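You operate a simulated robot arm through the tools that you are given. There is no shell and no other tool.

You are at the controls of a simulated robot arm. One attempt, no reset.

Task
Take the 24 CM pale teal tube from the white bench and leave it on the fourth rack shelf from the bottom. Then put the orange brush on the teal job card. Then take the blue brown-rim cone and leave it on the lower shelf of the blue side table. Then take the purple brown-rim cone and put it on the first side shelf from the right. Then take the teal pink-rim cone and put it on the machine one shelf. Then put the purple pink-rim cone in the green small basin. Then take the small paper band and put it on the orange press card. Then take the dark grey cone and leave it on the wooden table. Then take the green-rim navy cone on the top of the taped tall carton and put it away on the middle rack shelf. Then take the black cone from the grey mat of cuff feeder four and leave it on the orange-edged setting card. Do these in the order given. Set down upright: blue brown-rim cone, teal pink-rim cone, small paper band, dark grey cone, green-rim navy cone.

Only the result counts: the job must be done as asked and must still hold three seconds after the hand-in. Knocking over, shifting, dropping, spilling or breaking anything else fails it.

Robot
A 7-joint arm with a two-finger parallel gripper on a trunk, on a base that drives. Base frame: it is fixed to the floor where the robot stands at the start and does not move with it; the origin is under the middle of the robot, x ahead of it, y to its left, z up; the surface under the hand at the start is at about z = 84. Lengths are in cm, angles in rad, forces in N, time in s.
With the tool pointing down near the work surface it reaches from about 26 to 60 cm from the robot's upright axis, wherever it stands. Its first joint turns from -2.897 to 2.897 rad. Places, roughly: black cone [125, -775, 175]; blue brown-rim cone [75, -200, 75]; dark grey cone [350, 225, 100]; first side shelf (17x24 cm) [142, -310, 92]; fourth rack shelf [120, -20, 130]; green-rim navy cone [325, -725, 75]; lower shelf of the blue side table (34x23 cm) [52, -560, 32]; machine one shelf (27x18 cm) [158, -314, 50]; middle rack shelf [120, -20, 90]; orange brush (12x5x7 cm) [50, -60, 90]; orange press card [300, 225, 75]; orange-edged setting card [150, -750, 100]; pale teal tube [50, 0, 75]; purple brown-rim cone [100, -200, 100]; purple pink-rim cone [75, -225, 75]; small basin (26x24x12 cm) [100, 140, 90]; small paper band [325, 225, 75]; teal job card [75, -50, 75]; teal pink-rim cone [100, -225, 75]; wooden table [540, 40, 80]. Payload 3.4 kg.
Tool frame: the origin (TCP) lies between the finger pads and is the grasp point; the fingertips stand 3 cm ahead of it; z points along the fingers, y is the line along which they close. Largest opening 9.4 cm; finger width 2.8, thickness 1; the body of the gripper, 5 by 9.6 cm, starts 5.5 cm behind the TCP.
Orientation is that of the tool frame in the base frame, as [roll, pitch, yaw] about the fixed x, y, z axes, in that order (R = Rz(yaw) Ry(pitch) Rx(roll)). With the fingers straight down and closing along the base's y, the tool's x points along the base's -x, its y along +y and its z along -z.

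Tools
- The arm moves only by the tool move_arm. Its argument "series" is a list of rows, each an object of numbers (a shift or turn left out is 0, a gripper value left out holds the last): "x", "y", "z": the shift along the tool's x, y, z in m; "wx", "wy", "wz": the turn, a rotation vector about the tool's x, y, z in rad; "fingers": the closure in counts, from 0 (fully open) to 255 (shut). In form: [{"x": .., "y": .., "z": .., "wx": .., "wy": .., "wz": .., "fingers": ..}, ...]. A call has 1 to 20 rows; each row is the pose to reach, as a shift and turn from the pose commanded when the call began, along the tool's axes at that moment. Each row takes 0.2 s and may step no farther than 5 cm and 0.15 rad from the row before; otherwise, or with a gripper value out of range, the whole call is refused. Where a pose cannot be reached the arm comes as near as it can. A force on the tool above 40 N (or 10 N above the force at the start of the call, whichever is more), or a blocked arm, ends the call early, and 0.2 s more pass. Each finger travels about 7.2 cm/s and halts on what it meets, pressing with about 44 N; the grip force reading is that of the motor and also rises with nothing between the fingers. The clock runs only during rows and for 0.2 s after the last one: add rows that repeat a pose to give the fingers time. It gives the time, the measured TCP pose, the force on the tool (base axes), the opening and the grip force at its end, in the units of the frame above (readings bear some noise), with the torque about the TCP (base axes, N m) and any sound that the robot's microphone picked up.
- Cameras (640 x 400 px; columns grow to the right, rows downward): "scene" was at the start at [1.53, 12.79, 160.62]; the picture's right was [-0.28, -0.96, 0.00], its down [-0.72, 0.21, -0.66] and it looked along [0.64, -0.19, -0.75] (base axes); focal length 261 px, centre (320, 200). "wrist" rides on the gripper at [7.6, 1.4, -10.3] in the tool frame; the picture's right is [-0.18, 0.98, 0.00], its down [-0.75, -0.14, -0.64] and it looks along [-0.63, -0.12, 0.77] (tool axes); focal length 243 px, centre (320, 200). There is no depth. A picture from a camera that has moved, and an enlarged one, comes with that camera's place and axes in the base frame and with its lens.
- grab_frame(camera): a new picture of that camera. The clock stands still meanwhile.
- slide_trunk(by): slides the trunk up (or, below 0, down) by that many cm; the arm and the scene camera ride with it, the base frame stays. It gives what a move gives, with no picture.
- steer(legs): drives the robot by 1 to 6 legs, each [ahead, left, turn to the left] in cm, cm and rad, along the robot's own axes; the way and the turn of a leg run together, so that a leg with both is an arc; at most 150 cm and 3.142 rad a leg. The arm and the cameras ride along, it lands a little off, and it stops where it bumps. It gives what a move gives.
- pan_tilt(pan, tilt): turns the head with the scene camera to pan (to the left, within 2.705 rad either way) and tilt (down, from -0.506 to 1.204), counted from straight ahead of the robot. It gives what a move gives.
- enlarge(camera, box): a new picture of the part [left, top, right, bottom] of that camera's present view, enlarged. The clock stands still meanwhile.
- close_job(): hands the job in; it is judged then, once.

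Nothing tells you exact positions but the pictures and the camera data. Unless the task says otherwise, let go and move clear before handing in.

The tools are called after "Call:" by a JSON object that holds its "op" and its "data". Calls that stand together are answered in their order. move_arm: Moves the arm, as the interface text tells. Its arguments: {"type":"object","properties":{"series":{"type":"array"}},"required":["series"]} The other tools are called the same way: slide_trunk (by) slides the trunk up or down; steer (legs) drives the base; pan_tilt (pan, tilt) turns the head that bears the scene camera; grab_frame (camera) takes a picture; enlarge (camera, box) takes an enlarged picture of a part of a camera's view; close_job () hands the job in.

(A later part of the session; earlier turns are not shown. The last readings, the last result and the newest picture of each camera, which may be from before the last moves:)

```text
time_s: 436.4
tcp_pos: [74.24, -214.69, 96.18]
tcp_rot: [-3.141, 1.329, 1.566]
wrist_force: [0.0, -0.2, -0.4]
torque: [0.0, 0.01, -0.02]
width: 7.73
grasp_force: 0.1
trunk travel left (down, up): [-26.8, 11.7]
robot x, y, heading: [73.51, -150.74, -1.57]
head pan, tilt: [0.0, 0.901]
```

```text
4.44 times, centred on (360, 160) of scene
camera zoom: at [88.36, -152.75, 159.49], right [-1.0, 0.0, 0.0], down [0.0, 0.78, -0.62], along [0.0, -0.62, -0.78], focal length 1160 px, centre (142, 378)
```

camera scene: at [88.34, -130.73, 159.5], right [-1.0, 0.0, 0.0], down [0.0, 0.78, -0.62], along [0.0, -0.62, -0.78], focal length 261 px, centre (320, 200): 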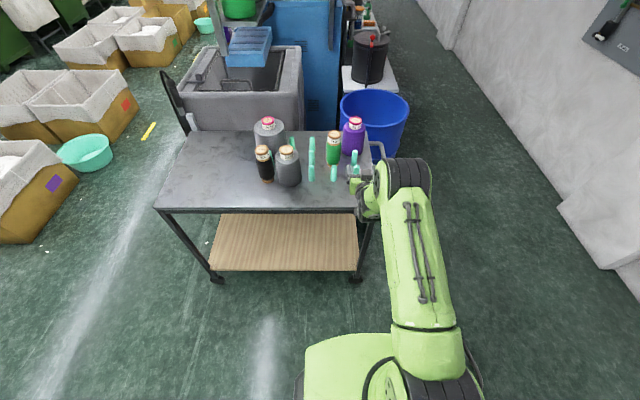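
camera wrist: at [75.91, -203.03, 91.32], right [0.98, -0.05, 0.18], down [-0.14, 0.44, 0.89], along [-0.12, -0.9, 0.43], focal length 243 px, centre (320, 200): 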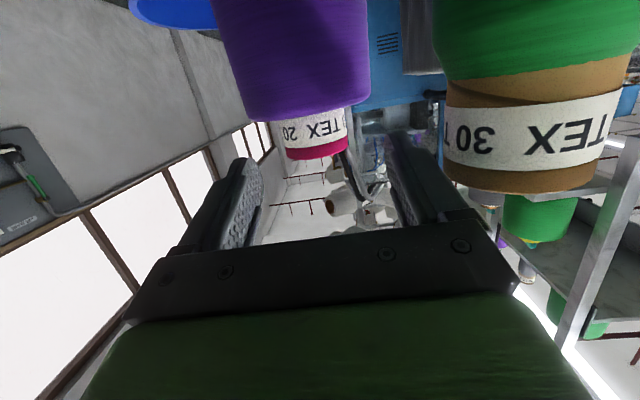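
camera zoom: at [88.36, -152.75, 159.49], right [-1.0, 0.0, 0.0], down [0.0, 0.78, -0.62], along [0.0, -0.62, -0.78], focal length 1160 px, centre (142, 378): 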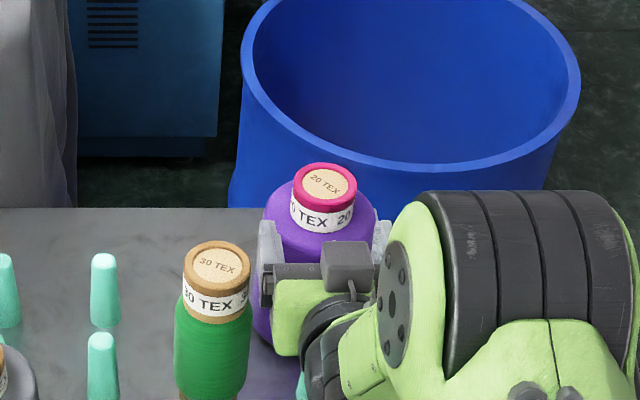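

Call:
{"op": "steer", "data": {"legs": [[7.7, 0, 0]]}}

Call:
{"op": "grab_frame", "data": {"camera": "wrist"}}

Call:
{"op": "move_arm", "data": {"series": [{"fingers": 120}, {"fingers": 255}, {"fingers": 255}, {"fingers": 255}, {"fingers": 255}]}}

Call:
{"op": "grab_frame", "data": {"camera": "wrist"}}

```text
time_s: 437.4
tcp_pos: [74.37, -222.41, 96.32]
tcp_rot: [-3.142, 1.329, 1.568]
wrist_force: [-0.8, 0.1, -0.4]
torque: [-0.04, 0.01, -0.06]
width: 7.75
grasp_force: 0.0
trunk travel left (down, up): [-26.8, 11.7]
robot x, y, heading: [73.49, -158.7, -1.57]
head pan, tilt: [0.0, 0.901]
```

```text
taken
camera wrist: at [75.93, -210.69, 91.3], right [0.98, -0.05, 0.18], down [-0.14, 0.44, 0.89], along [-0.12, -0.9, 0.43], focal length 243 px, centre (320, 200)
```

wrist: 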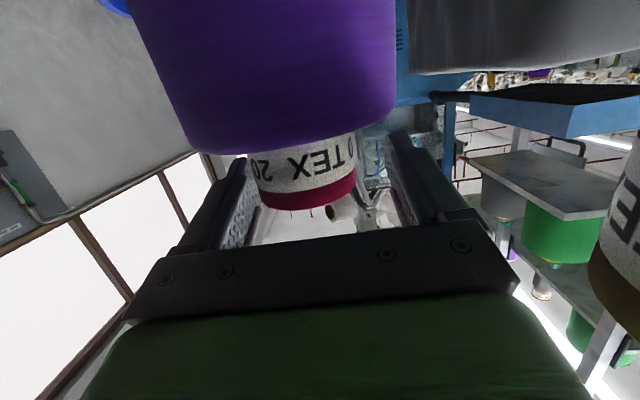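

```text
time_s: 438.6
tcp_pos: [74.4, -222.19, 96.38]
tcp_rot: [-3.14, 1.332, 1.568]
wrist_force: [-1.9, 0.6, 3.2]
torque: [0.16, 0.07, 0.06]
width: 5.29
grasp_force: 44.6
trunk travel left (down, up): [-26.8, 11.7]
robot x, y, heading: [73.18, -158.52, -1.565]
head pan, tilt: [0.0, 0.901]
```

```text
taken
camera wrist: at [75.88, -210.54, 91.42], right [0.98, -0.05, 0.18], down [-0.14, 0.45, 0.88], along [-0.12, -0.89, 0.43], focal length 243 px, centre (320, 200)
```

wrist: 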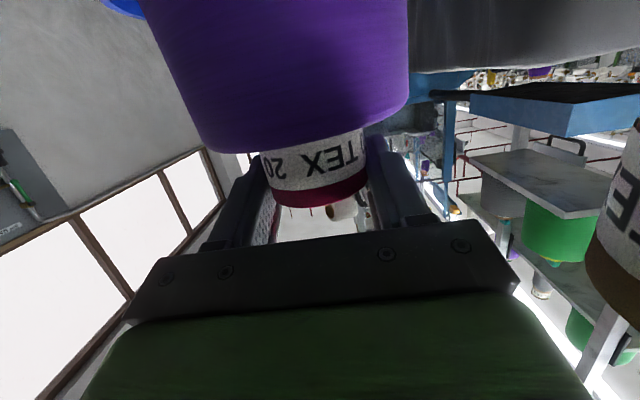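

Gripped. Lifting 20 cm clear of pegs and neighbours, then backing away.

Call:
{"op": "move_arm", "data": {"series": [{"x": -0.0146, "z": -0.0036}, {"x": -0.0291, "z": -0.0071}, {"x": -0.0583, "z": -0.0143}, {"x": -0.0971, "z": -0.0238}, {"x": -0.136, "z": -0.0333}, {"x": -0.1748, "z": -0.0428}, {"x": -0.1942, "z": -0.0476}, {"x": -0.1942, "z": -0.0476}]}}

Call:
{"op": "steer", "data": {"legs": [[-31, 0, 0]]}}

Call:
{"op": "grab_frame", "data": {"camera": "scene"}}

```text
time_s: 440.4
tcp_pos: [74.51, -222.29, 116.41]
tcp_rot: [-3.142, 1.331, 1.568]
wrist_force: [1.1, -0.5, -3.3]
torque: [0.01, -0.01, 0.03]
width: 5.27
grasp_force: 44.0
trunk travel left (down, up): [-26.8, 11.7]
robot x, y, heading: [72.99, -158.48, -1.565]
head pan, tilt: [0.0, 0.901]
```

```text
time_s: 442.5
tcp_pos: [74.36, -191.3, 116.49]
tcp_rot: [-3.141, 1.329, 1.568]
wrist_force: [-0.8, 1.2, -3.0]
torque: [0.01, -0.03, 0.02]
width: 5.26
grasp_force: 43.7
trunk travel left (down, up): [-26.8, 11.7]
robot x, y, heading: [72.73, -127.24, -1.57]
head pan, tilt: [0.0, 0.901]
```

```text
taken
camera scene: at [88.32, -129.13, 159.5], right [-1.0, 0.0, 0.0], down [0.0, 0.78, -0.62], along [0.0, -0.62, -0.78], focal length 261 px, centre (320, 200)
```

scene: 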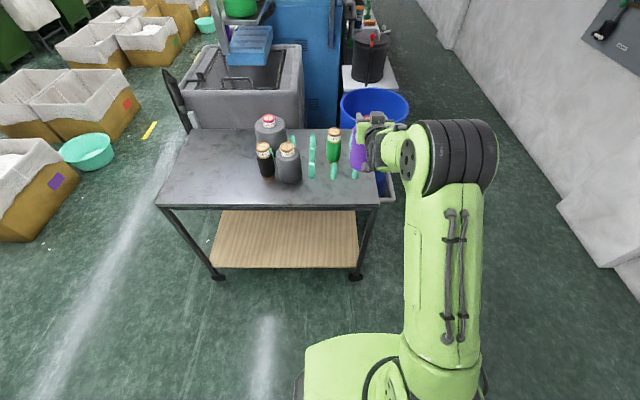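

Now to the green small basin on the left bench (≈(97,141)). I'll go round the white bench along x≈-35, facing +x.

Call:
{"op": "steer", "data": {"legs": [[0, -54, 0], [0, -54, 0], [0, 0, 1.571], [0, 130, 0], [0, 130, 0]]}}

Call:
{"op": "pan_tilt", "data": {"pan": 0.0, "tilt": 0.6}}

Call:
{"op": "grab_frame", "data": {"camera": "scene"}}

```text
time_s: 464.5
tcp_pos: [29.26, 132.75, 116.36]
tcp_rot: [-3.139, 1.329, 3.123]
wrist_force: [0.2, 0.7, -2.4]
torque: [-0.03, 0.02, 0.04]
width: 5.14
grasp_force: 44.1
trunk travel left (down, up): [-26.8, 11.7]
robot x, y, heading: [-34.37, 132.72, -0.014]
head pan, tilt: [0.0, 0.901]
```

```text
time_s: 465.3
tcp_pos: [29.21, 132.64, 116.41]
tcp_rot: [-3.141, 1.33, 3.122]
wrist_force: [0.2, 0.0, -2.8]
torque: [0.04, 0.0, -0.02]
width: 5.14
grasp_force: 43.6
trunk travel left (down, up): [-26.8, 11.7]
robot x, y, heading: [-34.71, 132.46, -0.01]
head pan, tilt: [0.0, 0.6]
```

```text
taken
camera scene: at [-31.53, 147.44, 161.97], right [-0.01, -1.0, 0.0], down [-0.57, 0.01, -0.82], along [0.82, -0.01, -0.57], focal length 261 px, centre (320, 200)
```

scene: 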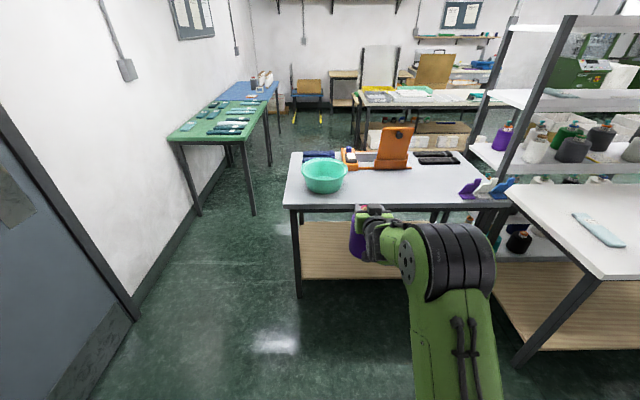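

Basin spotted at ≈(95,144). Enlarging for accuracy.

Call:
{"op": "enlarge", "data": {"camera": "scene", "box": [270, 130, 430, 250]}}

```text
3.33 times, centred on (350, 190) of scene
camera zoom: at [-31.53, 147.44, 161.97], right [-0.01, -1.0, 0.0], down [-0.57, 0.01, -0.82], along [0.82, -0.01, -0.57], focal length 870 px, centre (220, 233)
```

zoom: 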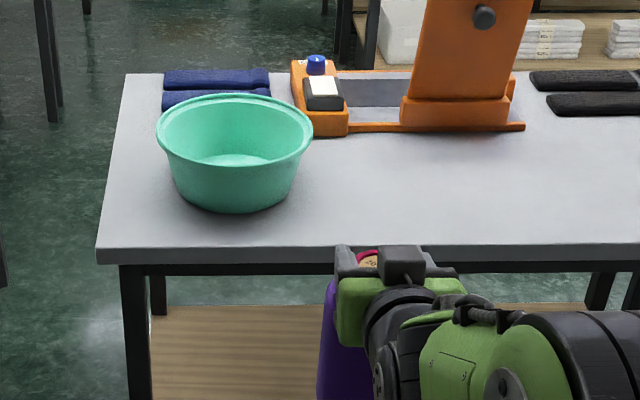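

Basin centre ≈(95.3,143.5), rim z≈96. Raising a little and driving to bring the cone over it.

Call:
{"op": "move_arm", "data": {"series": [{"x": -0.0194, "z": -0.0048}, {"x": -0.039, "z": -0.0095}, {"x": -0.039, "z": -0.0095}]}}

Call:
{"op": "steer", "data": {"legs": [[0, 11.3, 0.012], [50, 0, 0]]}}

Call:
{"op": "grab_frame", "data": {"camera": "scene"}}

Call:
{"op": "pan_tilt", "data": {"pan": 0.0, "tilt": 0.8}}

Call:
{"op": "enlarge", "data": {"camera": "scene", "box": [270, 100, 430, 220]}}

```text
time_s: 466.1
tcp_pos: [29.27, 132.64, 120.42]
tcp_rot: [-3.141, 1.328, 3.124]
wrist_force: [0.2, -0.3, -3.8]
torque: [0.05, 0.02, -0.03]
width: 5.18
grasp_force: 43.5
trunk travel left (down, up): [-26.8, 11.7]
robot x, y, heading: [-34.46, 132.43, -0.011]
head pan, tilt: [0.0, 0.6]
```

```text
time_s: 469.9
tcp_pos: [79.82, 144.96, 120.38]
tcp_rot: [-3.141, 1.329, 3.135]
wrist_force: [0.3, 0.4, -2.9]
torque: [0.01, 0.01, 0.01]
width: 5.15
grasp_force: 44.0
trunk travel left (down, up): [-26.8, 11.7]
robot x, y, heading: [16.1, 143.54, -0.003]
head pan, tilt: [0.0, 0.6]
```

```text
taken
camera scene: at [18.79, 158.76, 161.97], right [0.0, -1.0, 0.0], down [-0.57, 0.0, -0.82], along [0.82, 0.0, -0.57], focal length 261 px, centre (320, 200)
```

scene: 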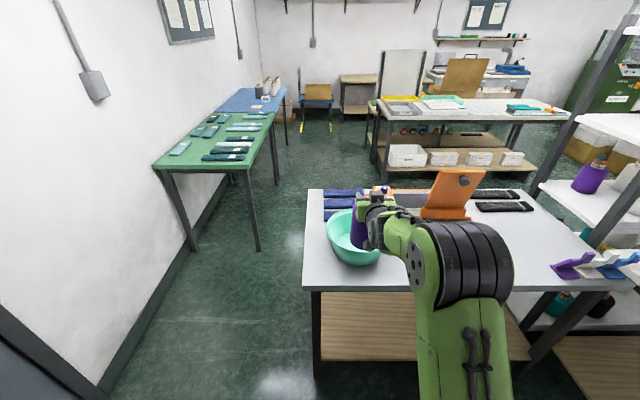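

```text
time_s: 470.6
tcp_pos: [79.64, 144.8, 120.37]
tcp_rot: [-3.141, 1.329, 3.136]
wrist_force: [-0.8, -0.3, -2.7]
torque: [0.0, 0.01, -0.05]
width: 5.12
grasp_force: 43.7
trunk travel left (down, up): [-26.8, 11.7]
robot x, y, heading: [15.83, 143.33, 0.002]
head pan, tilt: [0.0, 0.799]
```

```text
3.33 times, centred on (350, 160) of scene
camera zoom: at [17.91, 158.76, 160.29], right [0.0, -1.0, 0.0], down [-0.72, 0.0, -0.7], along [0.7, 0.0, -0.72], focal length 870 px, centre (220, 333)
```

zoom: 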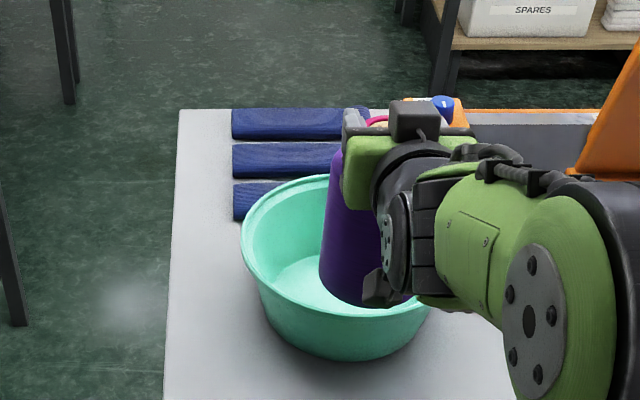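

Basin centre refined to ≈(94.5,144.7). Driving 14.8 cm ahead, then lowering the cone in.

Call:
{"op": "steer", "data": {"legs": [[14.8, 0, 0]]}}

Call:
{"op": "enlarge", "data": {"camera": "scene", "box": [270, 100, 430, 220]}}

Call:
{"op": "grab_frame", "data": {"camera": "wrist"}}

```text
time_s: 471.9
tcp_pos: [94.6, 144.92, 120.22]
tcp_rot: [-3.141, 1.327, 3.135]
wrist_force: [0.3, -0.1, -3.6]
torque: [0.0, -0.01, -0.02]
width: 5.13
grasp_force: 44.3
trunk travel left (down, up): [-26.8, 11.7]
robot x, y, heading: [30.51, 143.76, -0.002]
head pan, tilt: [0.0, 0.799]
```

```text
3.33 times, centred on (350, 160) of scene
camera zoom: at [32.96, 158.77, 160.28], right [0.0, -1.0, 0.0], down [-0.72, 0.0, -0.7], along [0.7, 0.0, -0.72], focal length 870 px, centre (220, 333)
```

zoom: 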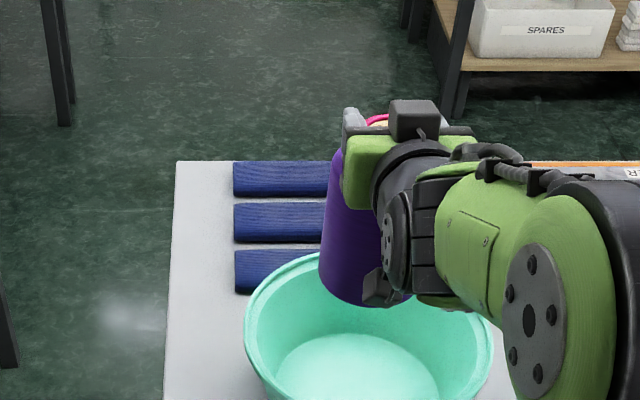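

```text
taken
camera wrist: at [82.97, 146.32, 115.34], right [0.05, 0.98, 0.18], down [-0.44, -0.14, 0.89], along [0.9, -0.12, 0.43], focal length 243 px, centre (320, 200)
```

wrist: 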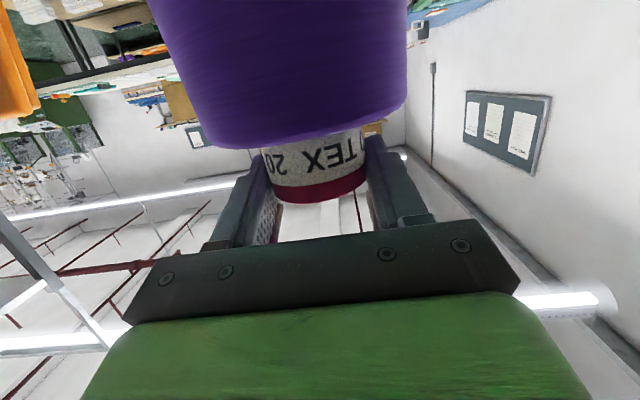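

The wrist camera housing hangs ~8 cm below the TCP and would meet the basin's rim, so I'll tilt the tool down a bit (the cone needn't be upright in the basin), shift 4 cm ahead and lower.

Call:
{"op": "steer", "data": {"legs": [[4, 0, 0]]}}

Call:
{"op": "move_arm", "data": {"series": [{"wy": 0.11}, {"wy": 0.22}, {"wy": 0.33}, {"wy": 0.33}]}}

Call:
{"op": "enlarge", "data": {"camera": "scene", "box": [270, 100, 430, 220]}}

```text
time_s: 472.8
tcp_pos: [98.65, 144.89, 120.15]
tcp_rot: [-3.139, 1.328, 3.136]
wrist_force: [-0.5, -0.6, -4.4]
torque: [-0.01, 0.02, -0.03]
width: 5.14
grasp_force: 43.6
trunk travel left (down, up): [-26.8, 11.7]
robot x, y, heading: [34.66, 143.86, 0.0]
head pan, tilt: [0.0, 0.799]
```

```text
time_s: 473.8
tcp_pos: [98.51, 144.74, 120.28]
tcp_rot: [-3.141, 0.995, 3.136]
wrist_force: [0.0, 0.4, -3.2]
torque: [0.03, -0.07, -0.04]
width: 5.11
grasp_force: 44.1
trunk travel left (down, up): [-26.8, 11.7]
robot x, y, heading: [34.47, 143.76, -0.002]
head pan, tilt: [0.0, 0.799]
```

```text
3.33 times, centred on (350, 160) of scene
camera zoom: at [36.77, 158.77, 160.28], right [0.0, -1.0, 0.0], down [-0.72, 0.0, -0.7], along [0.7, 0.0, -0.72], focal length 870 px, centre (220, 333)
```

zoom: 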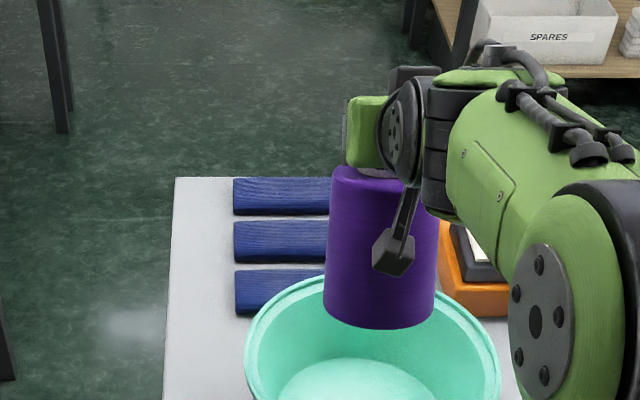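

Call:
{"op": "move_arm", "data": {"series": [{"x": 0.03, "z": 0.0195}, {"x": 0.06, "z": 0.039}, {"x": 0.09, "z": 0.0585}, {"x": 0.109, "z": 0.0707}, {"x": 0.109, "z": 0.0707}]}}

Call:
{"op": "enlarge", "data": {"camera": "scene", "box": [270, 120, 430, 240]}}

```text
time_s: 475.0
tcp_pos: [98.49, 144.84, 107.36]
tcp_rot: [3.141, 0.998, 3.136]
wrist_force: [-0.6, -0.3, -2.8]
torque: [0.01, -0.08, -0.01]
width: 5.11
grasp_force: 44.3
trunk travel left (down, up): [-26.8, 11.7]
robot x, y, heading: [34.49, 143.74, -0.003]
head pan, tilt: [0.0, 0.799]
```

```text
3.33 times, centred on (350, 180) of scene
camera zoom: at [36.72, 158.76, 160.29], right [0.0, -1.0, 0.0], down [-0.72, 0.0, -0.7], along [0.7, 0.0, -0.72], focal length 870 px, centre (220, 267)
```

zoom: 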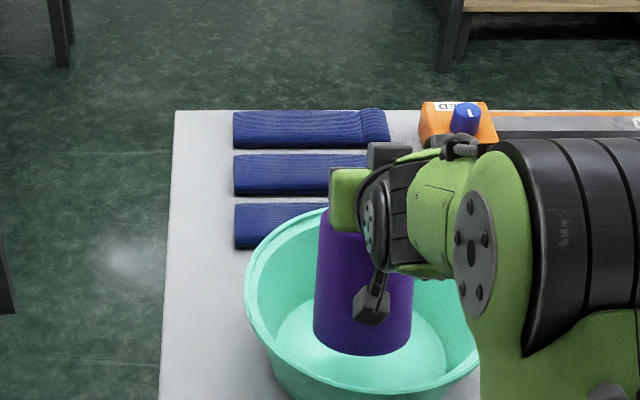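

The cone is inside the basin. Slowly down to contact.

Call:
{"op": "move_arm", "data": {"series": [{"x": 0.0085, "z": 0.0055}, {"x": 0.017, "z": 0.011}, {"x": 0.025, "z": 0.0163}, {"x": 0.025, "z": 0.0163}]}}

Call:
{"op": "move_arm", "data": {"series": [{"x": 0.0042, "z": 0.0027}, {"x": 0.0084, "z": 0.0054}, {"x": 0.0084, "z": 0.0054}]}}

```text
time_s: 476.0
tcp_pos: [98.48, 144.9, 104.43]
tcp_rot: [3.141, 0.997, 3.136]
wrist_force: [0.5, 0.1, -3.1]
torque: [0.0, -0.06, 0.02]
width: 5.12
grasp_force: 44.0
trunk travel left (down, up): [-26.8, 11.7]
robot x, y, heading: [34.92, 144.04, -0.007]
head pan, tilt: [0.0, 0.799]
```

```text
time_s: 476.8
tcp_pos: [98.55, 144.85, 103.43]
tcp_rot: [-3.141, 0.999, 3.135]
wrist_force: [-0.5, -0.2, -2.2]
torque: [-0.01, -0.07, 0.02]
width: 5.1
grasp_force: 43.9
trunk travel left (down, up): [-26.8, 11.7]
robot x, y, heading: [34.73, 143.81, 0.0]
head pan, tilt: [0.0, 0.799]
```

Call:
{"op": "move_arm", "data": {"series": [{"x": 0.0042, "z": 0.0027}, {"x": 0.0063, "z": 0.0041}, {"x": 0.0063, "z": 0.0041}]}}

Call:
{"op": "enlarge", "data": {"camera": "scene", "box": [270, 120, 430, 240]}}

```text
time_s: 477.6
tcp_pos: [98.65, 144.82, 102.55]
tcp_rot: [3.141, 0.998, 3.136]
wrist_force: [0.5, -1.4, -2.2]
torque: [0.0, -0.06, 0.0]
width: 5.11
grasp_force: 44.5
trunk travel left (down, up): [-26.8, 11.7]
robot x, y, heading: [34.6, 143.44, 0.008]
head pan, tilt: [0.0, 0.799]
```

```text
3.33 times, centred on (350, 180) of scene
camera zoom: at [36.75, 158.77, 160.29], right [0.0, -1.0, 0.0], down [-0.72, 0.0, -0.7], along [0.7, 0.0, -0.72], focal length 870 px, centre (220, 267)
```

zoom: 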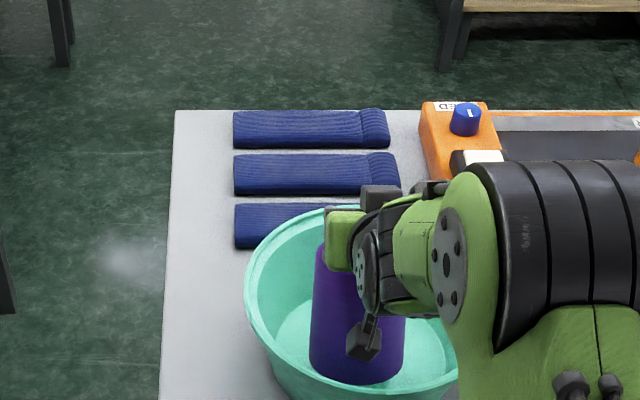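

Call:
{"op": "move_arm", "data": {"series": [{"x": 0.0021, "z": 0.0014}, {"x": 0.0042, "z": 0.0027}, {"x": 0.0042, "z": 0.0027}, {"x": 0.0042, "z": 0.0027}]}}

```text
time_s: 478.6
tcp_pos: [98.57, 144.97, 102.07]
tcp_rot: [-3.141, 0.999, 3.136]
wrist_force: [-0.9, -0.3, -2.7]
torque: [-0.02, -0.08, -0.01]
width: 5.1
grasp_force: 43.8
trunk travel left (down, up): [-26.8, 11.7]
robot x, y, heading: [34.77, 143.99, -0.003]
head pan, tilt: [0.0, 0.799]
```

Call:
{"op": "move_arm", "data": {"series": [{"x": 0.0021, "z": 0.0014}, {"x": 0.0042, "z": 0.0027}, {"x": 0.0042, "z": 0.0027}, {"x": 0.0042, "z": 0.0027}]}}

```text
time_s: 479.6
tcp_pos: [98.46, 144.82, 101.78]
tcp_rot: [3.141, 1.001, 3.136]
wrist_force: [-0.1, -0.3, 7.9]
torque: [-0.09, 0.1, 0.01]
width: 5.1
grasp_force: 44.2
trunk travel left (down, up): [-26.8, 11.7]
robot x, y, heading: [34.41, 143.72, -0.0]
head pan, tilt: [0.0, 0.799]
```

Contact. Opening slowly; the cone will settle back onto its base as I withdraw.

Call:
{"op": "move_arm", "data": {"series": [{"fingers": 200}, {"fingers": 150}, {"fingers": 110}, {"fingers": 70}, {"fingers": 30}, {"fingers": 0}, {"fingers": 0}]}}

Call:
{"op": "grab_frame", "data": {"camera": "wrist"}}

Call:
{"op": "enlarge", "data": {"camera": "scene", "box": [270, 120, 430, 240]}}

```text
time_s: 481.2
tcp_pos: [98.56, 144.89, 101.71]
tcp_rot: [-3.14, 0.999, 3.136]
wrist_force: [-0.5, 0.0, 0.1]
torque: [-0.02, -0.01, 0.0]
width: 9.4
grasp_force: 0.0
trunk travel left (down, up): [-26.8, 11.7]
robot x, y, heading: [34.52, 143.34, -0.004]
head pan, tilt: [0.0, 0.799]
```

```text
taken
camera wrist: at [85.89, 146.31, 100.78], right [0.11, 0.98, 0.15], down [-0.13, -0.14, 0.98], along [0.99, -0.12, 0.12], focal length 243 px, centre (320, 200)
```

wrist: 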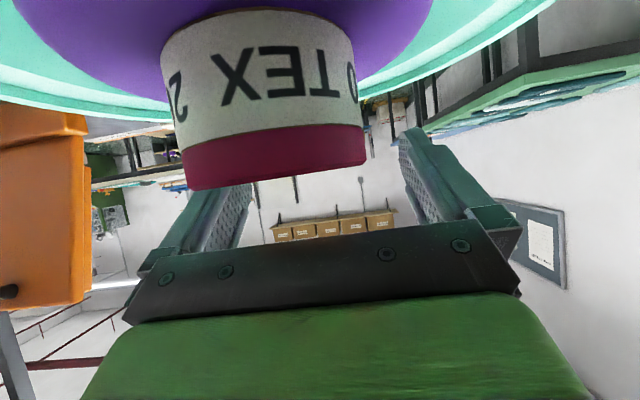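

```text
3.33 times, centred on (350, 180) of scene
camera zoom: at [36.7, 158.77, 160.29], right [0.0, -1.0, 0.0], down [-0.72, 0.0, -0.7], along [0.7, 0.0, -0.72], focal length 870 px, centre (220, 267)
```

zoom: 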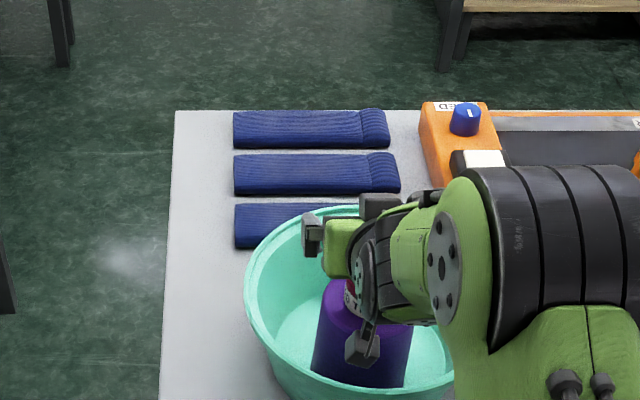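

The cone settled upright in the basin, with its neck now under the hand. Withdrawing straight up.

Call:
{"op": "move_arm", "data": {"series": [{"x": -0.0168, "z": -0.0109}, {"x": -0.0336, "z": -0.0218}, {"x": -0.0671, "z": -0.0435}, {"x": -0.1007, "z": -0.0653}, {"x": -0.1342, "z": -0.087}, {"x": -0.1678, "z": -0.1088}]}}

Call:
{"op": "enlarge", "data": {"camera": "scene", "box": [270, 120, 430, 240]}}

```text
time_s: 482.6
tcp_pos: [98.48, 144.94, 121.66]
tcp_rot: [-3.141, 0.998, 3.135]
wrist_force: [0.1, -0.2, 0.8]
torque: [-0.02, 0.0, 0.01]
width: 9.41
grasp_force: 0.0
trunk travel left (down, up): [-26.8, 11.7]
robot x, y, heading: [34.5, 143.65, -0.002]
head pan, tilt: [0.0, 0.799]
```

```text
3.33 times, centred on (350, 180) of scene
camera zoom: at [36.64, 158.76, 160.29], right [0.0, -1.0, 0.0], down [-0.72, 0.0, -0.7], along [0.7, 0.0, -0.72], focal length 870 px, centre (220, 267)
```

zoom: 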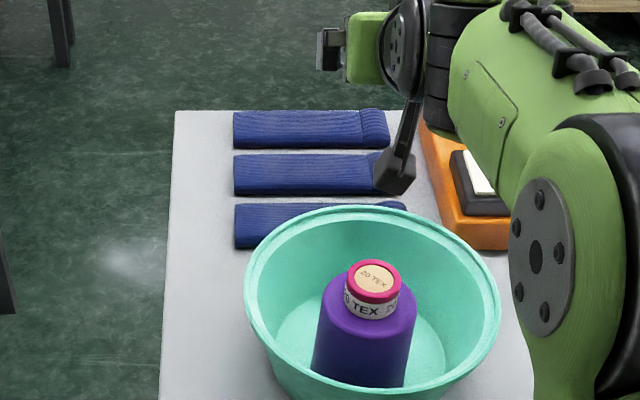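

The purple pink-rim cone is in the green basin. Next, the blue bench along the far-left wall (paper band, press card, dark grey cone). I'll take the known route: back out, around the white bench, along the aisle, and up behind the rack.

Call:
{"op": "steer", "data": {"legs": [[-69, 0, 0], [0, -136, 0], [0, -136, 0], [125, 0, 0], [126, 0, 0], [0, 0, 1.571]]}}

Call:
{"op": "pan_tilt", "data": {"pan": 0.0, "tilt": 0.4}}

Call:
{"op": "grab_frame", "data": {"camera": "scene"}}

```text
time_s: 514.9
tcp_pos: [216.77, -69.98, 121.65]
tcp_rot: [-3.142, 1.0, -1.605]
wrist_force: [0.0, -0.6, 0.3]
torque: [-0.03, -0.01, -0.01]
width: 9.43
grasp_force: 0.1
trunk travel left (down, up): [-26.8, 11.7]
robot x, y, heading: [215.91, -133.89, 1.547]
head pan, tilt: [0.0, 0.799]
```

```text
time_s: 515.8
tcp_pos: [216.82, -69.89, 121.68]
tcp_rot: [3.141, 0.998, -1.607]
wrist_force: [-0.6, 0.6, -0.1]
torque: [-0.02, 0.01, -0.01]
width: 9.4
grasp_force: 0.0
trunk travel left (down, up): [-26.8, 11.7]
robot x, y, heading: [216.08, -133.65, 1.544]
head pan, tilt: [0.0, 0.4]
```

```text
taken
camera scene: at [200.92, -130.26, 163.79], right [1.0, -0.03, 0.0], down [-0.01, -0.39, -0.92], along [0.03, 0.92, -0.39], focal length 261 px, centre (320, 200)
```

scene: 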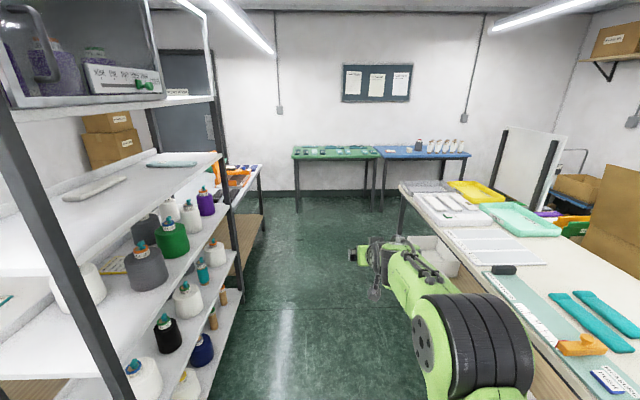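

The lane behind the rack is clear up to the blue bench. Driving on.

Call:
{"op": "steer", "data": {"legs": [[0, 0, 0.025], [150, 0, 0], [110, 0, 0]]}}

Call:
{"op": "pan_tilt", "data": {"pan": -0.6, "tilt": 0.5}}

Call:
{"op": "grab_frame", "data": {"camera": "scene"}}

```text
time_s: 528.6
tcp_pos: [216.1, 187.33, 121.66]
tcp_rot: [-3.141, 0.998, -1.575]
wrist_force: [-0.2, 1.2, 0.2]
torque: [0.02, -0.03, 0.01]
width: 9.42
grasp_force: 0.0
trunk travel left (down, up): [-26.8, 11.7]
robot x, y, heading: [217.25, 123.49, 1.576]
head pan, tilt: [0.0, 0.4]
```

```text
time_s: 529.6
tcp_pos: [216.15, 187.38, 121.7]
tcp_rot: [3.141, 0.998, -1.574]
wrist_force: [-0.6, -0.7, 0.2]
torque: [0.01, 0.0, 0.03]
width: 9.39
grasp_force: 0.1
trunk travel left (down, up): [-26.8, 11.7]
robot x, y, heading: [217.59, 123.57, 1.569]
head pan, tilt: [-0.6, 0.499]
```

```text
taken
camera scene: at [207.32, 124.79, 162.88], right [0.83, -0.56, 0.0], down [-0.27, -0.4, -0.88], along [0.49, 0.73, -0.48], focal length 261 px, centre (320, 200)
```

scene: 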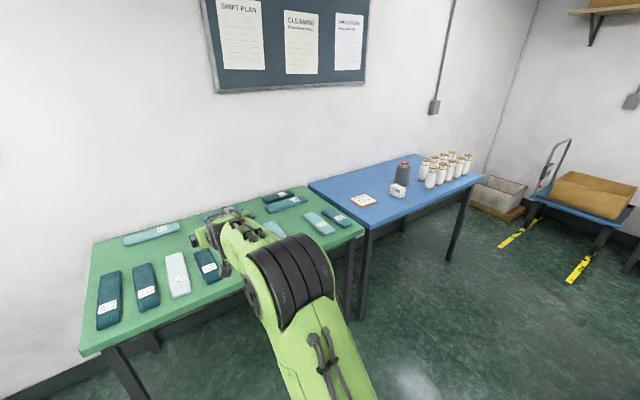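

I see the blue bench: an orange-edged card at ≈(309,228), a white band at ≈(335,223) and a dark grey cone at ≈(351,232). Enlarging.

Call:
{"op": "enlarge", "data": {"camera": "scene", "box": [330, 140, 490, 240]}}

```text
4.00 times, centred on (410, 190) of scene
camera zoom: at [207.32, 124.79, 162.88], right [0.83, -0.56, 0.0], down [-0.27, -0.4, -0.88], along [0.49, 0.73, -0.48], focal length 1044 px, centre (-40, 240)
```

zoom: 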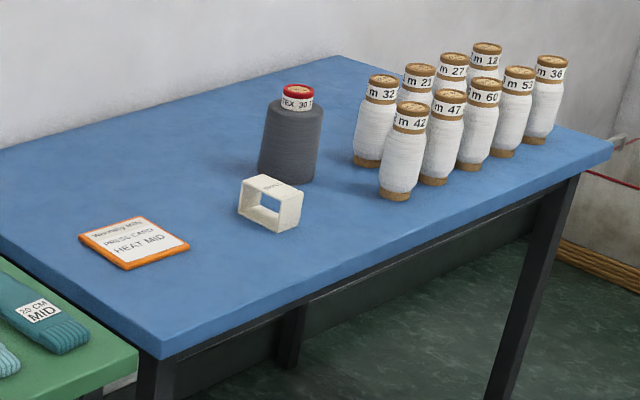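

Call:
{"op": "steer", "data": {"legs": [[27, 0, 0], [0, -100, 0]]}}

Call:
{"op": "pan_tilt", "data": {"pan": 0.0, "tilt": 0.7}}

Call:
{"op": "grab_frame", "data": {"camera": "scene"}}

Call:
{"op": "grab_frame", "data": {"camera": "wrist"}}

```text
time_s: 536.4
tcp_pos: [316.36, 214.95, 121.66]
tcp_rot: [-3.141, 0.999, -1.57]
wrist_force: [-0.5, 0.4, -0.2]
torque: [0.0, 0.04, 0.0]
width: 9.38
grasp_force: 0.1
trunk travel left (down, up): [-26.8, 11.7]
robot x, y, heading: [317.75, 151.16, 1.576]
head pan, tilt: [-0.6, 0.499]
```

```text
time_s: 537.4
tcp_pos: [316.3, 214.87, 121.52]
tcp_rot: [3.141, 0.998, -1.572]
wrist_force: [0.4, -0.5, -0.2]
torque: [-0.03, -0.01, -0.05]
width: 9.39
grasp_force: 0.0
trunk travel left (down, up): [-26.8, 11.7]
robot x, y, heading: [317.82, 151.12, 1.573]
head pan, tilt: [0.0, 0.7]
```

```text
taken
camera scene: at [302.68, 153.22, 161.11], right [1.0, 0.01, 0.0], down [0.0, -0.64, -0.77], along [0.0, 0.77, -0.64], focal length 261 px, centre (320, 200)
```

scene: 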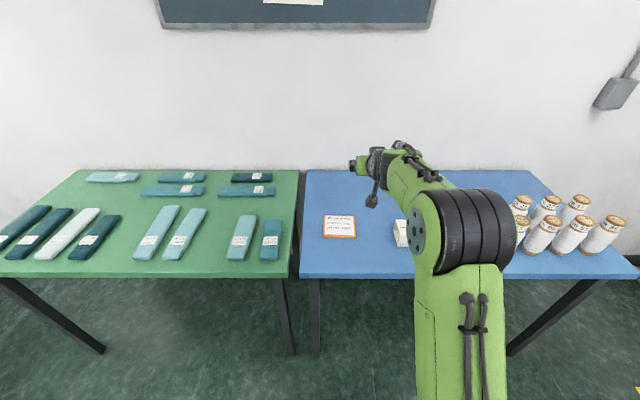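

```text
taken
camera wrist: at [315.01, 202.09, 120.79], right [-0.98, 0.1, 0.15], down [0.14, -0.13, 0.98], along [0.12, 0.99, 0.12], focal length 243 px, centre (320, 200)
```

wrist: 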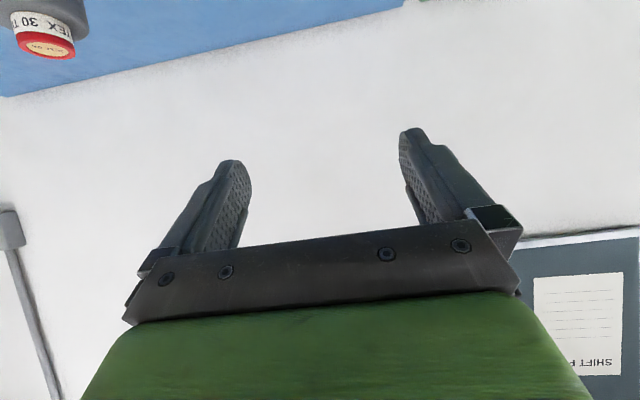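

The press card is at ≈(310.5,228). I'll swing the tool towards pointing down and retract a bit to get a clear look at the band and the cone.

Call:
{"op": "move_arm", "data": {"series": [{"x": 0.02, "z": -0.015, "wy": 0.12}, {"x": 0.045, "z": -0.03, "wy": 0.24}, {"x": 0.065, "z": -0.045, "wy": 0.36}, {"x": 0.085, "z": -0.06, "wy": 0.48}, {"x": 0.105, "z": -0.072, "wy": 0.6}, {"x": 0.126, "z": -0.085, "wy": 0.7}, {"x": 0.126, "z": -0.085, "wy": 0.7}]}}

Call:
{"op": "grab_frame", "data": {"camera": "wrist"}}

Call:
{"op": "grab_frame", "data": {"camera": "scene"}}

```text
time_s: 539.0
tcp_pos: [316.38, 200.91, 115.59]
tcp_rot: [-3.14, 0.296, -1.57]
wrist_force: [-0.5, -0.1, 0.1]
torque: [0.01, 0.06, -0.01]
width: 9.4
grasp_force: 0.1
trunk travel left (down, up): [-26.8, 11.7]
robot x, y, heading: [317.85, 151.26, 1.58]
head pan, tilt: [0.0, 0.7]
```

```text
taken
camera wrist: at [314.95, 190.56, 123.17], right [-0.98, 0.18, 0.05], down [0.14, 0.53, 0.83], along [0.12, 0.83, -0.55], focal length 243 px, centre (320, 200)
```

wrist: 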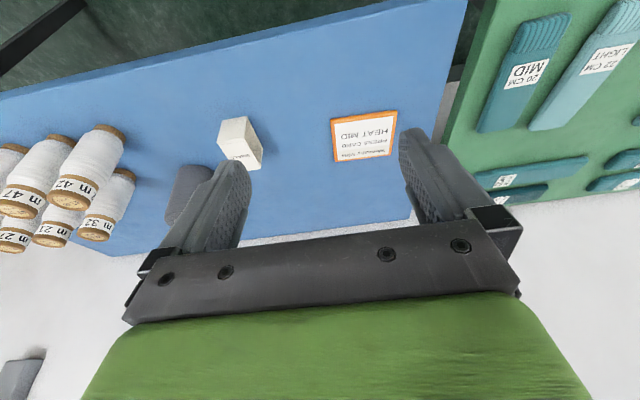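

```text
taken
camera scene: at [302.66, 153.24, 161.11], right [1.0, 0.01, 0.0], down [0.0, -0.64, -0.76], along [0.0, 0.76, -0.64], focal length 261 px, centre (320, 200)
```

scene: 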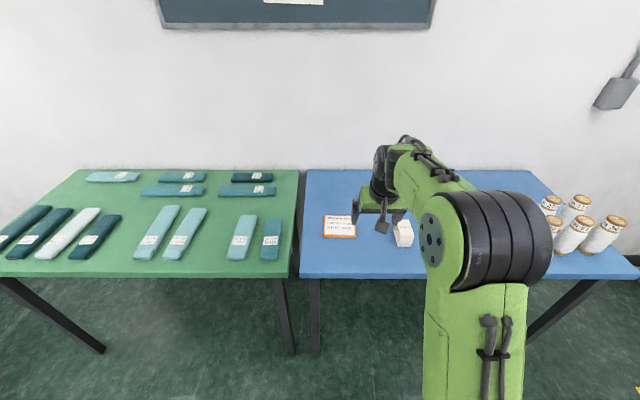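

Call:
{"op": "enlarge", "data": {"camera": "wrist", "box": [180, 90, 420, 210]}}

Call:
{"op": "enlarge", "data": {"camera": "scene", "box": [310, 190, 430, 265]}}

```text
2.67 times, centred on (300, 150) of wrist
camera zoom: at [314.95, 190.56, 123.17], right [-0.98, 0.18, 0.05], down [0.14, 0.53, 0.83], along [0.12, 0.83, -0.55], focal length 647 px, centre (373, 333)
```

zoom: 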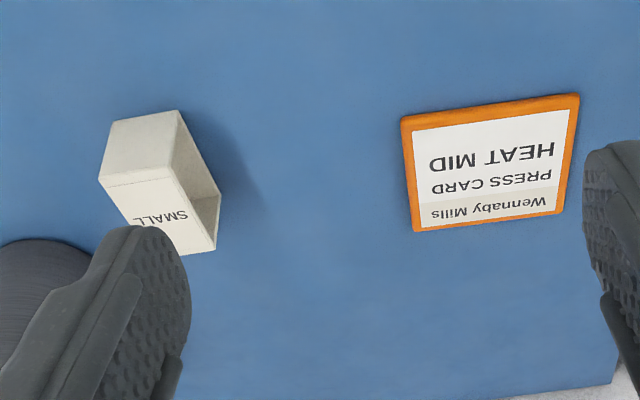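

```text
5.33 times, centred on (370, 228) of scene
camera zoom: at [302.66, 153.24, 161.11], right [1.0, 0.01, 0.0], down [0.0, -0.64, -0.76], along [0.0, 0.76, -0.64], focal length 1392 px, centre (53, 53)
```

zoom: 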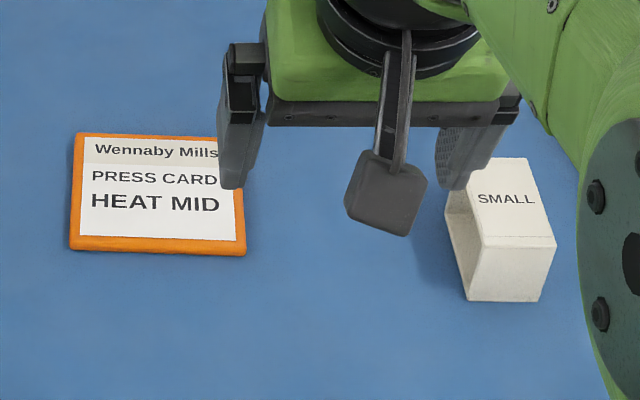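

The small paper band is a rectangular sleeve (≈5.2×7.8×6.4 cm) centred at ≈(334.6,221.5), "SMALL" on top; the orange press card spans x 304–317, y 222–234. I'll grip its near/far walls (closing along y), keep its orientation, and set it on the card. Moving closer first.

Call:
{"op": "steer", "data": {"legs": [[20.5, -2, 0]]}}

Call:
{"op": "move_arm", "data": {"series": [{"wy": 0.1, "wz": 0.0}, {"wy": 0.2}, {"wy": 0.296}, {"wy": 0.296}]}}

```text
time_s: 540.6
tcp_pos: [318.25, 221.52, 115.46]
tcp_rot: [3.14, 0.296, -1.57]
wrist_force: [1.2, 0.6, 0.1]
torque: [-0.02, 0.04, -0.02]
width: 9.4
grasp_force: 0.0
trunk travel left (down, up): [-26.8, 11.7]
robot x, y, heading: [319.73, 171.89, 1.576]
head pan, tilt: [0.0, 0.7]
```

```text
time_s: 541.6
tcp_pos: [318.22, 221.52, 115.75]
tcp_rot: [-3.142, 0.001, -1.571]
wrist_force: [1.1, -0.2, -0.4]
torque: [0.01, 0.04, 0.03]
width: 9.38
grasp_force: 0.0
trunk travel left (down, up): [-26.8, 11.7]
robot x, y, heading: [319.5, 171.56, 1.579]
head pan, tilt: [0.0, 0.7]
```

Call:
{"op": "move_arm", "data": {"series": [{"y": -0.015, "z": 0.004, "wz": 0.143}, {"y": -0.03, "z": 0.008, "wz": 0.286}, {"y": -0.045, "z": 0.012, "wz": 0.429}, {"y": -0.06, "z": 0.016, "wz": 0.571}, {"y": -0.075, "z": 0.02, "wz": 0.714}, {"y": -0.09, "z": 0.024, "wz": 0.857}, {"y": -0.105, "z": 0.028, "wz": 1.0}, {"y": -0.12, "z": 0.032, "wz": 1.143}, {"y": -0.135, "z": 0.036, "wz": 1.286}, {"y": -0.15, "z": 0.04, "wz": 1.43}, {"y": -0.164, "z": 0.045, "wz": 1.571}, {"y": -0.164, "z": 0.045, "wz": 1.571}]}}

Call:
{"op": "grab_frame", "data": {"camera": "wrist"}}

Call:
{"op": "grab_frame", "data": {"camera": "scene"}}

```text
time_s: 544.2
tcp_pos: [334.58, 221.4, 111.14]
tcp_rot: [3.139, 0.0, 3.14]
wrist_force: [-0.1, 1.0, -0.1]
torque: [0.01, -0.03, 0.01]
width: 9.38
grasp_force: 0.0
trunk travel left (down, up): [-26.8, 11.7]
robot x, y, heading: [319.98, 171.23, 1.577]
head pan, tilt: [0.0, 0.7]
```

```text
taken
camera wrist: at [327.08, 222.81, 121.35], right [0.19, 0.98, 0.0], down [0.75, -0.14, 0.64], along [0.63, -0.12, -0.77], focal length 243 px, centre (320, 200)
```

wrist: 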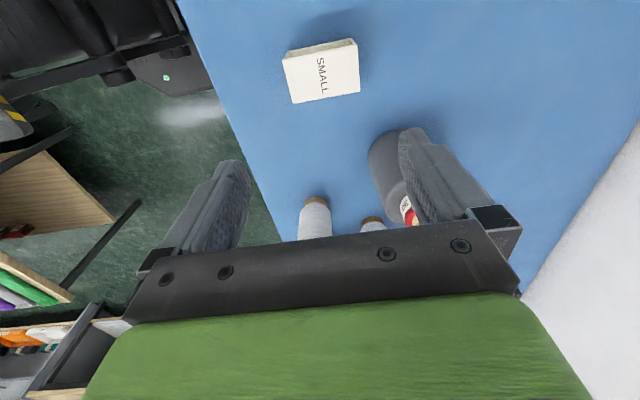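

```text
taken
camera scene: at [304.52, 173.71, 161.11], right [1.0, 0.01, 0.0], down [0.0, -0.64, -0.76], along [0.0, 0.76, -0.64], focal length 261 px, centre (320, 200)
```

scene: 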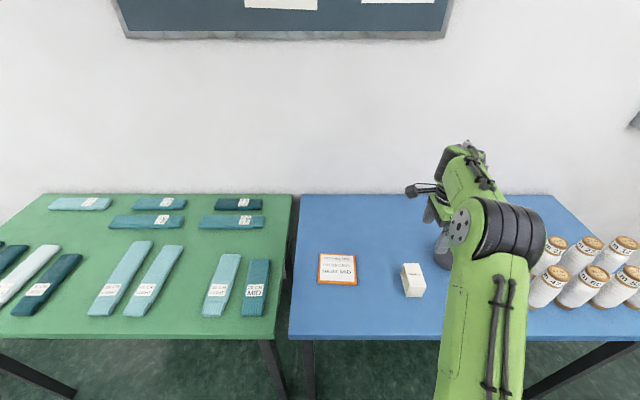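

The band's top: x 331.1–336.6, y 217.6–225.8; 8.2 cm wide, fitting the 9.4 cm opening. Centring and descending partway.

Call:
{"op": "move_arm", "data": {"series": [{"x": 0.006, "y": 0.003, "z": 0.04}, {"x": 0.006, "y": 0.003, "z": 0.08}, {"x": 0.006, "y": 0.003, "z": 0.12}, {"x": 0.006, "y": 0.003, "z": 0.15}, {"x": 0.006, "y": 0.003, "z": 0.15}]}}

Call:
{"op": "grab_frame", "data": {"camera": "wrist"}}

Call:
{"op": "enlarge", "data": {"camera": "scene", "box": [370, 220, 490, 310]}}

```text
time_s: 545.4
tcp_pos: [333.97, 221.76, 96.06]
tcp_rot: [3.137, 0.0, -3.14]
wrist_force: [0.2, -0.4, 0.1]
torque: [-0.02, 0.02, 0.02]
width: 9.39
grasp_force: 0.0
trunk travel left (down, up): [-26.8, 11.7]
robot x, y, heading: [319.49, 171.43, 1.577]
head pan, tilt: [0.0, 0.7]
```

```text
taken
camera wrist: at [326.48, 223.07, 106.35], right [0.18, 0.98, 0.0], down [0.75, -0.14, 0.64], along [0.63, -0.12, -0.77], focal length 243 px, centre (320, 200)
```

wrist: 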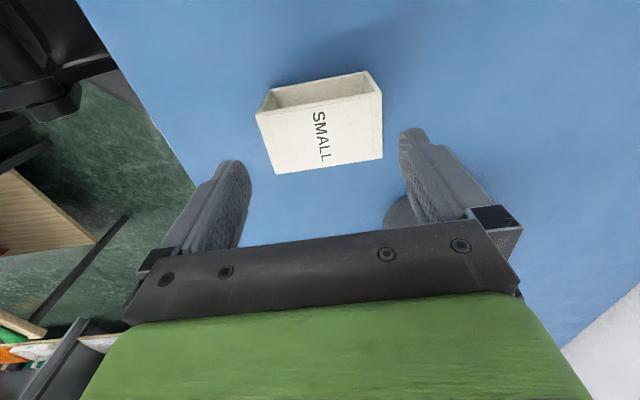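

```text
4.44 times, centred on (430, 265) of scene
camera zoom: at [304.54, 173.7, 161.11], right [1.0, 0.01, 0.0], down [0.0, -0.64, -0.77], along [0.0, 0.77, -0.64], focal length 1160 px, centre (-169, -89)
```

zoom: 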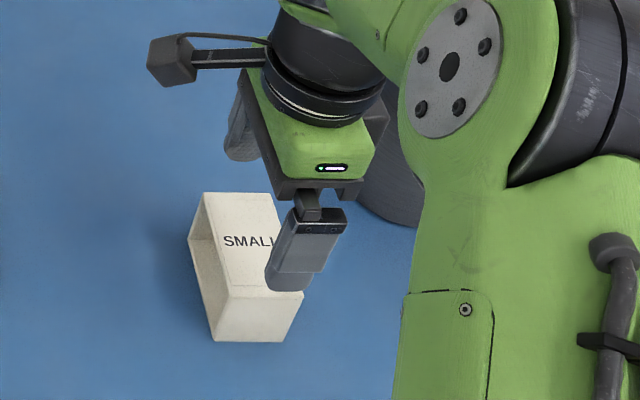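

Centred (needs +2 mm in y). Descending to grasp height and closing.

Call:
{"op": "move_arm", "data": {"series": [{"y": 0.002, "z": 0.03}, {"y": 0.002, "z": 0.06}, {"y": 0.002, "z": 0.08}, {"y": 0.002, "z": 0.08}]}}

Call:
{"op": "grab_frame", "data": {"camera": "wrist"}}

```text
time_s: 546.4
tcp_pos: [334.05, 222.06, 88.1]
tcp_rot: [3.14, 0.0, -3.141]
wrist_force: [0.4, 0.1, 0.1]
torque: [-0.01, -0.02, 0.04]
width: 9.42
grasp_force: 0.0
trunk travel left (down, up): [-26.8, 11.7]
robot x, y, heading: [319.59, 171.27, 1.576]
head pan, tilt: [0.0, 0.7]
```

```text
taken
camera wrist: at [326.4, 223.34, 98.37], right [0.18, 0.98, 0.0], down [0.75, -0.14, 0.64], along [0.63, -0.12, -0.77], focal length 243 px, centre (320, 200)
```

wrist: 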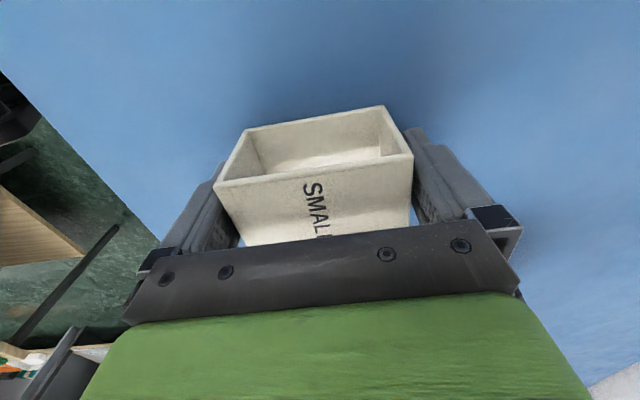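

Fingers straddle the band. Closing moderately.

Call:
{"op": "move_arm", "data": {"series": [{"fingers": 30}, {"fingers": 50}, {"fingers": 65}, {"fingers": 65}, {"fingers": 65}]}}

Call:
{"op": "grab_frame", "data": {"camera": "wrist"}}

```text
time_s: 547.6
tcp_pos: [334.0, 221.97, 88.11]
tcp_rot: [3.141, 0.0, 3.141]
wrist_force: [0.7, -0.4, -0.6]
torque: [0.01, -0.04, -0.01]
width: 8.9
grasp_force: 43.7
trunk travel left (down, up): [-26.8, 11.7]
robot x, y, heading: [320.1, 171.62, 1.575]
head pan, tilt: [0.0, 0.7]
```

```text
taken
camera wrist: at [326.41, 223.36, 98.4], right [0.18, 0.98, 0.0], down [0.75, -0.14, 0.64], along [0.63, -0.12, -0.77], focal length 243 px, centre (320, 200)
```

wrist: 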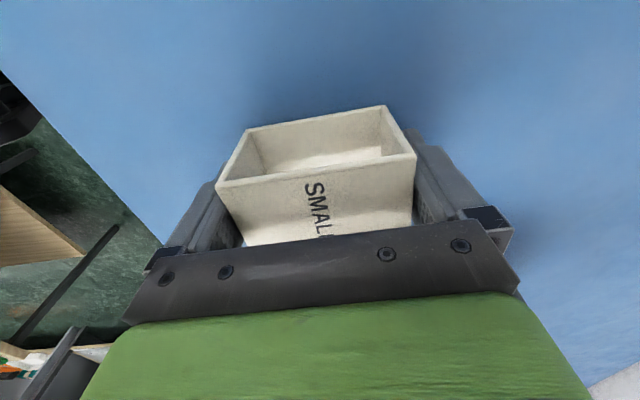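

Gripped at 8.9 cm. Lifting and moving over the card.

Call:
{"op": "move_arm", "data": {"series": [{"z": -0.02}, {"z": -0.05}, {"z": -0.08}, {"x": 0.04, "y": 0.01, "z": -0.08}, {"x": 0.08, "y": 0.02, "z": -0.08}, {"x": 0.12, "y": 0.03, "z": -0.08}, {"x": 0.16, "y": 0.04, "z": -0.08}, {"x": 0.2, "y": 0.052, "z": -0.08}, {"x": 0.238, "y": 0.061, "z": -0.08}, {"x": 0.238, "y": 0.061, "z": -0.08}]}}

Call:
{"op": "grab_frame", "data": {"camera": "wrist"}}

Call:
{"op": "grab_frame", "data": {"camera": "scene"}}

```text
time_s: 549.8
tcp_pos: [310.29, 228.06, 96.06]
tcp_rot: [3.14, -0.002, 3.14]
wrist_force: [0.3, -1.8, -0.6]
torque: [0.0, 0.0, -0.04]
width: 8.88
grasp_force: 44.3
trunk travel left (down, up): [-26.8, 11.7]
robot x, y, heading: [319.85, 171.3, 1.575]
head pan, tilt: [0.0, 0.7]
```

```text
taken
camera wrist: at [302.72, 229.49, 106.29], right [0.19, 0.98, 0.0], down [0.75, -0.14, 0.64], along [0.63, -0.12, -0.77], focal length 243 px, centre (320, 200)
```

wrist: 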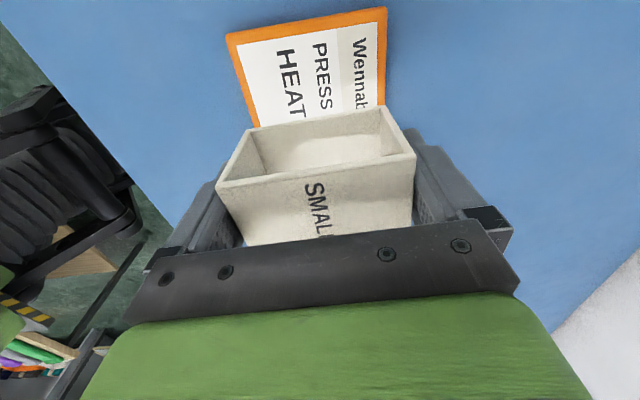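

```text
taken
camera scene: at [304.65, 173.71, 161.12], right [1.0, 0.01, 0.0], down [0.0, -0.64, -0.76], along [0.0, 0.76, -0.64], focal length 261 px, centre (320, 200)
```

scene: 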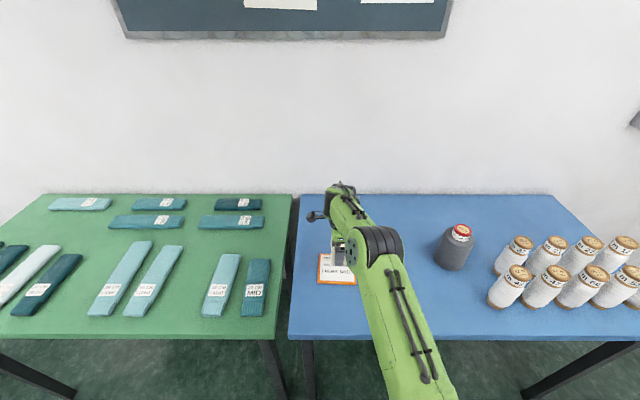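

Centred over the card. Lowering gently.

Call:
{"op": "move_arm", "data": {"series": [{"z": 0.02}, {"z": 0.04}, {"z": 0.058}, {"z": 0.058}]}}

Call:
{"op": "move_arm", "data": {"series": [{"z": 0.002}, {"z": 0.005}, {"z": 0.005}, {"z": 0.005}]}}

```text
time_s: 550.8
tcp_pos: [310.2, 228.06, 90.28]
tcp_rot: [3.14, 0.002, -3.141]
wrist_force: [-0.1, 0.4, 0.3]
torque: [-0.02, 0.01, 0.0]
width: 8.89
grasp_force: 44.1
trunk travel left (down, up): [-26.8, 11.7]
robot x, y, heading: [319.73, 171.26, 1.577]
head pan, tilt: [0.0, 0.7]
```

```text
time_s: 551.8
tcp_pos: [310.17, 228.16, 89.92]
tcp_rot: [3.141, 0.001, -3.142]
wrist_force: [-1.0, -0.3, 0.0]
torque: [0.01, 0.0, 0.01]
width: 8.89
grasp_force: 44.1
trunk travel left (down, up): [-26.8, 11.7]
robot x, y, heading: [319.73, 171.44, 1.577]
head pan, tilt: [0.0, 0.7]
```

Call:
{"op": "move_arm", "data": {"series": [{"z": 0.002}, {"z": 0.005}, {"z": 0.005}, {"z": 0.005}]}}

```text
time_s: 552.8
tcp_pos: [310.27, 228.14, 89.31]
tcp_rot: [3.14, 0.001, -3.141]
wrist_force: [0.3, 0.5, -0.5]
torque: [-0.04, 0.0, -0.02]
width: 8.92
grasp_force: 43.7
trunk travel left (down, up): [-26.8, 11.7]
robot x, y, heading: [319.91, 171.64, 1.577]
head pan, tilt: [0.0, 0.7]
```

Call:
{"op": "move_arm", "data": {"series": [{"z": 0.002}, {"z": 0.004}, {"z": 0.004}, {"z": 0.004}]}}

```text
time_s: 553.8
tcp_pos: [310.23, 228.12, 89.06]
tcp_rot: [3.135, 0.001, -3.141]
wrist_force: [0.0, 2.0, 13.0]
torque: [-0.26, -0.06, 0.0]
width: 8.91
grasp_force: 43.6
trunk travel left (down, up): [-26.8, 11.7]
robot x, y, heading: [319.7, 171.74, 1.574]
head pan, tilt: [0.0, 0.7]
```

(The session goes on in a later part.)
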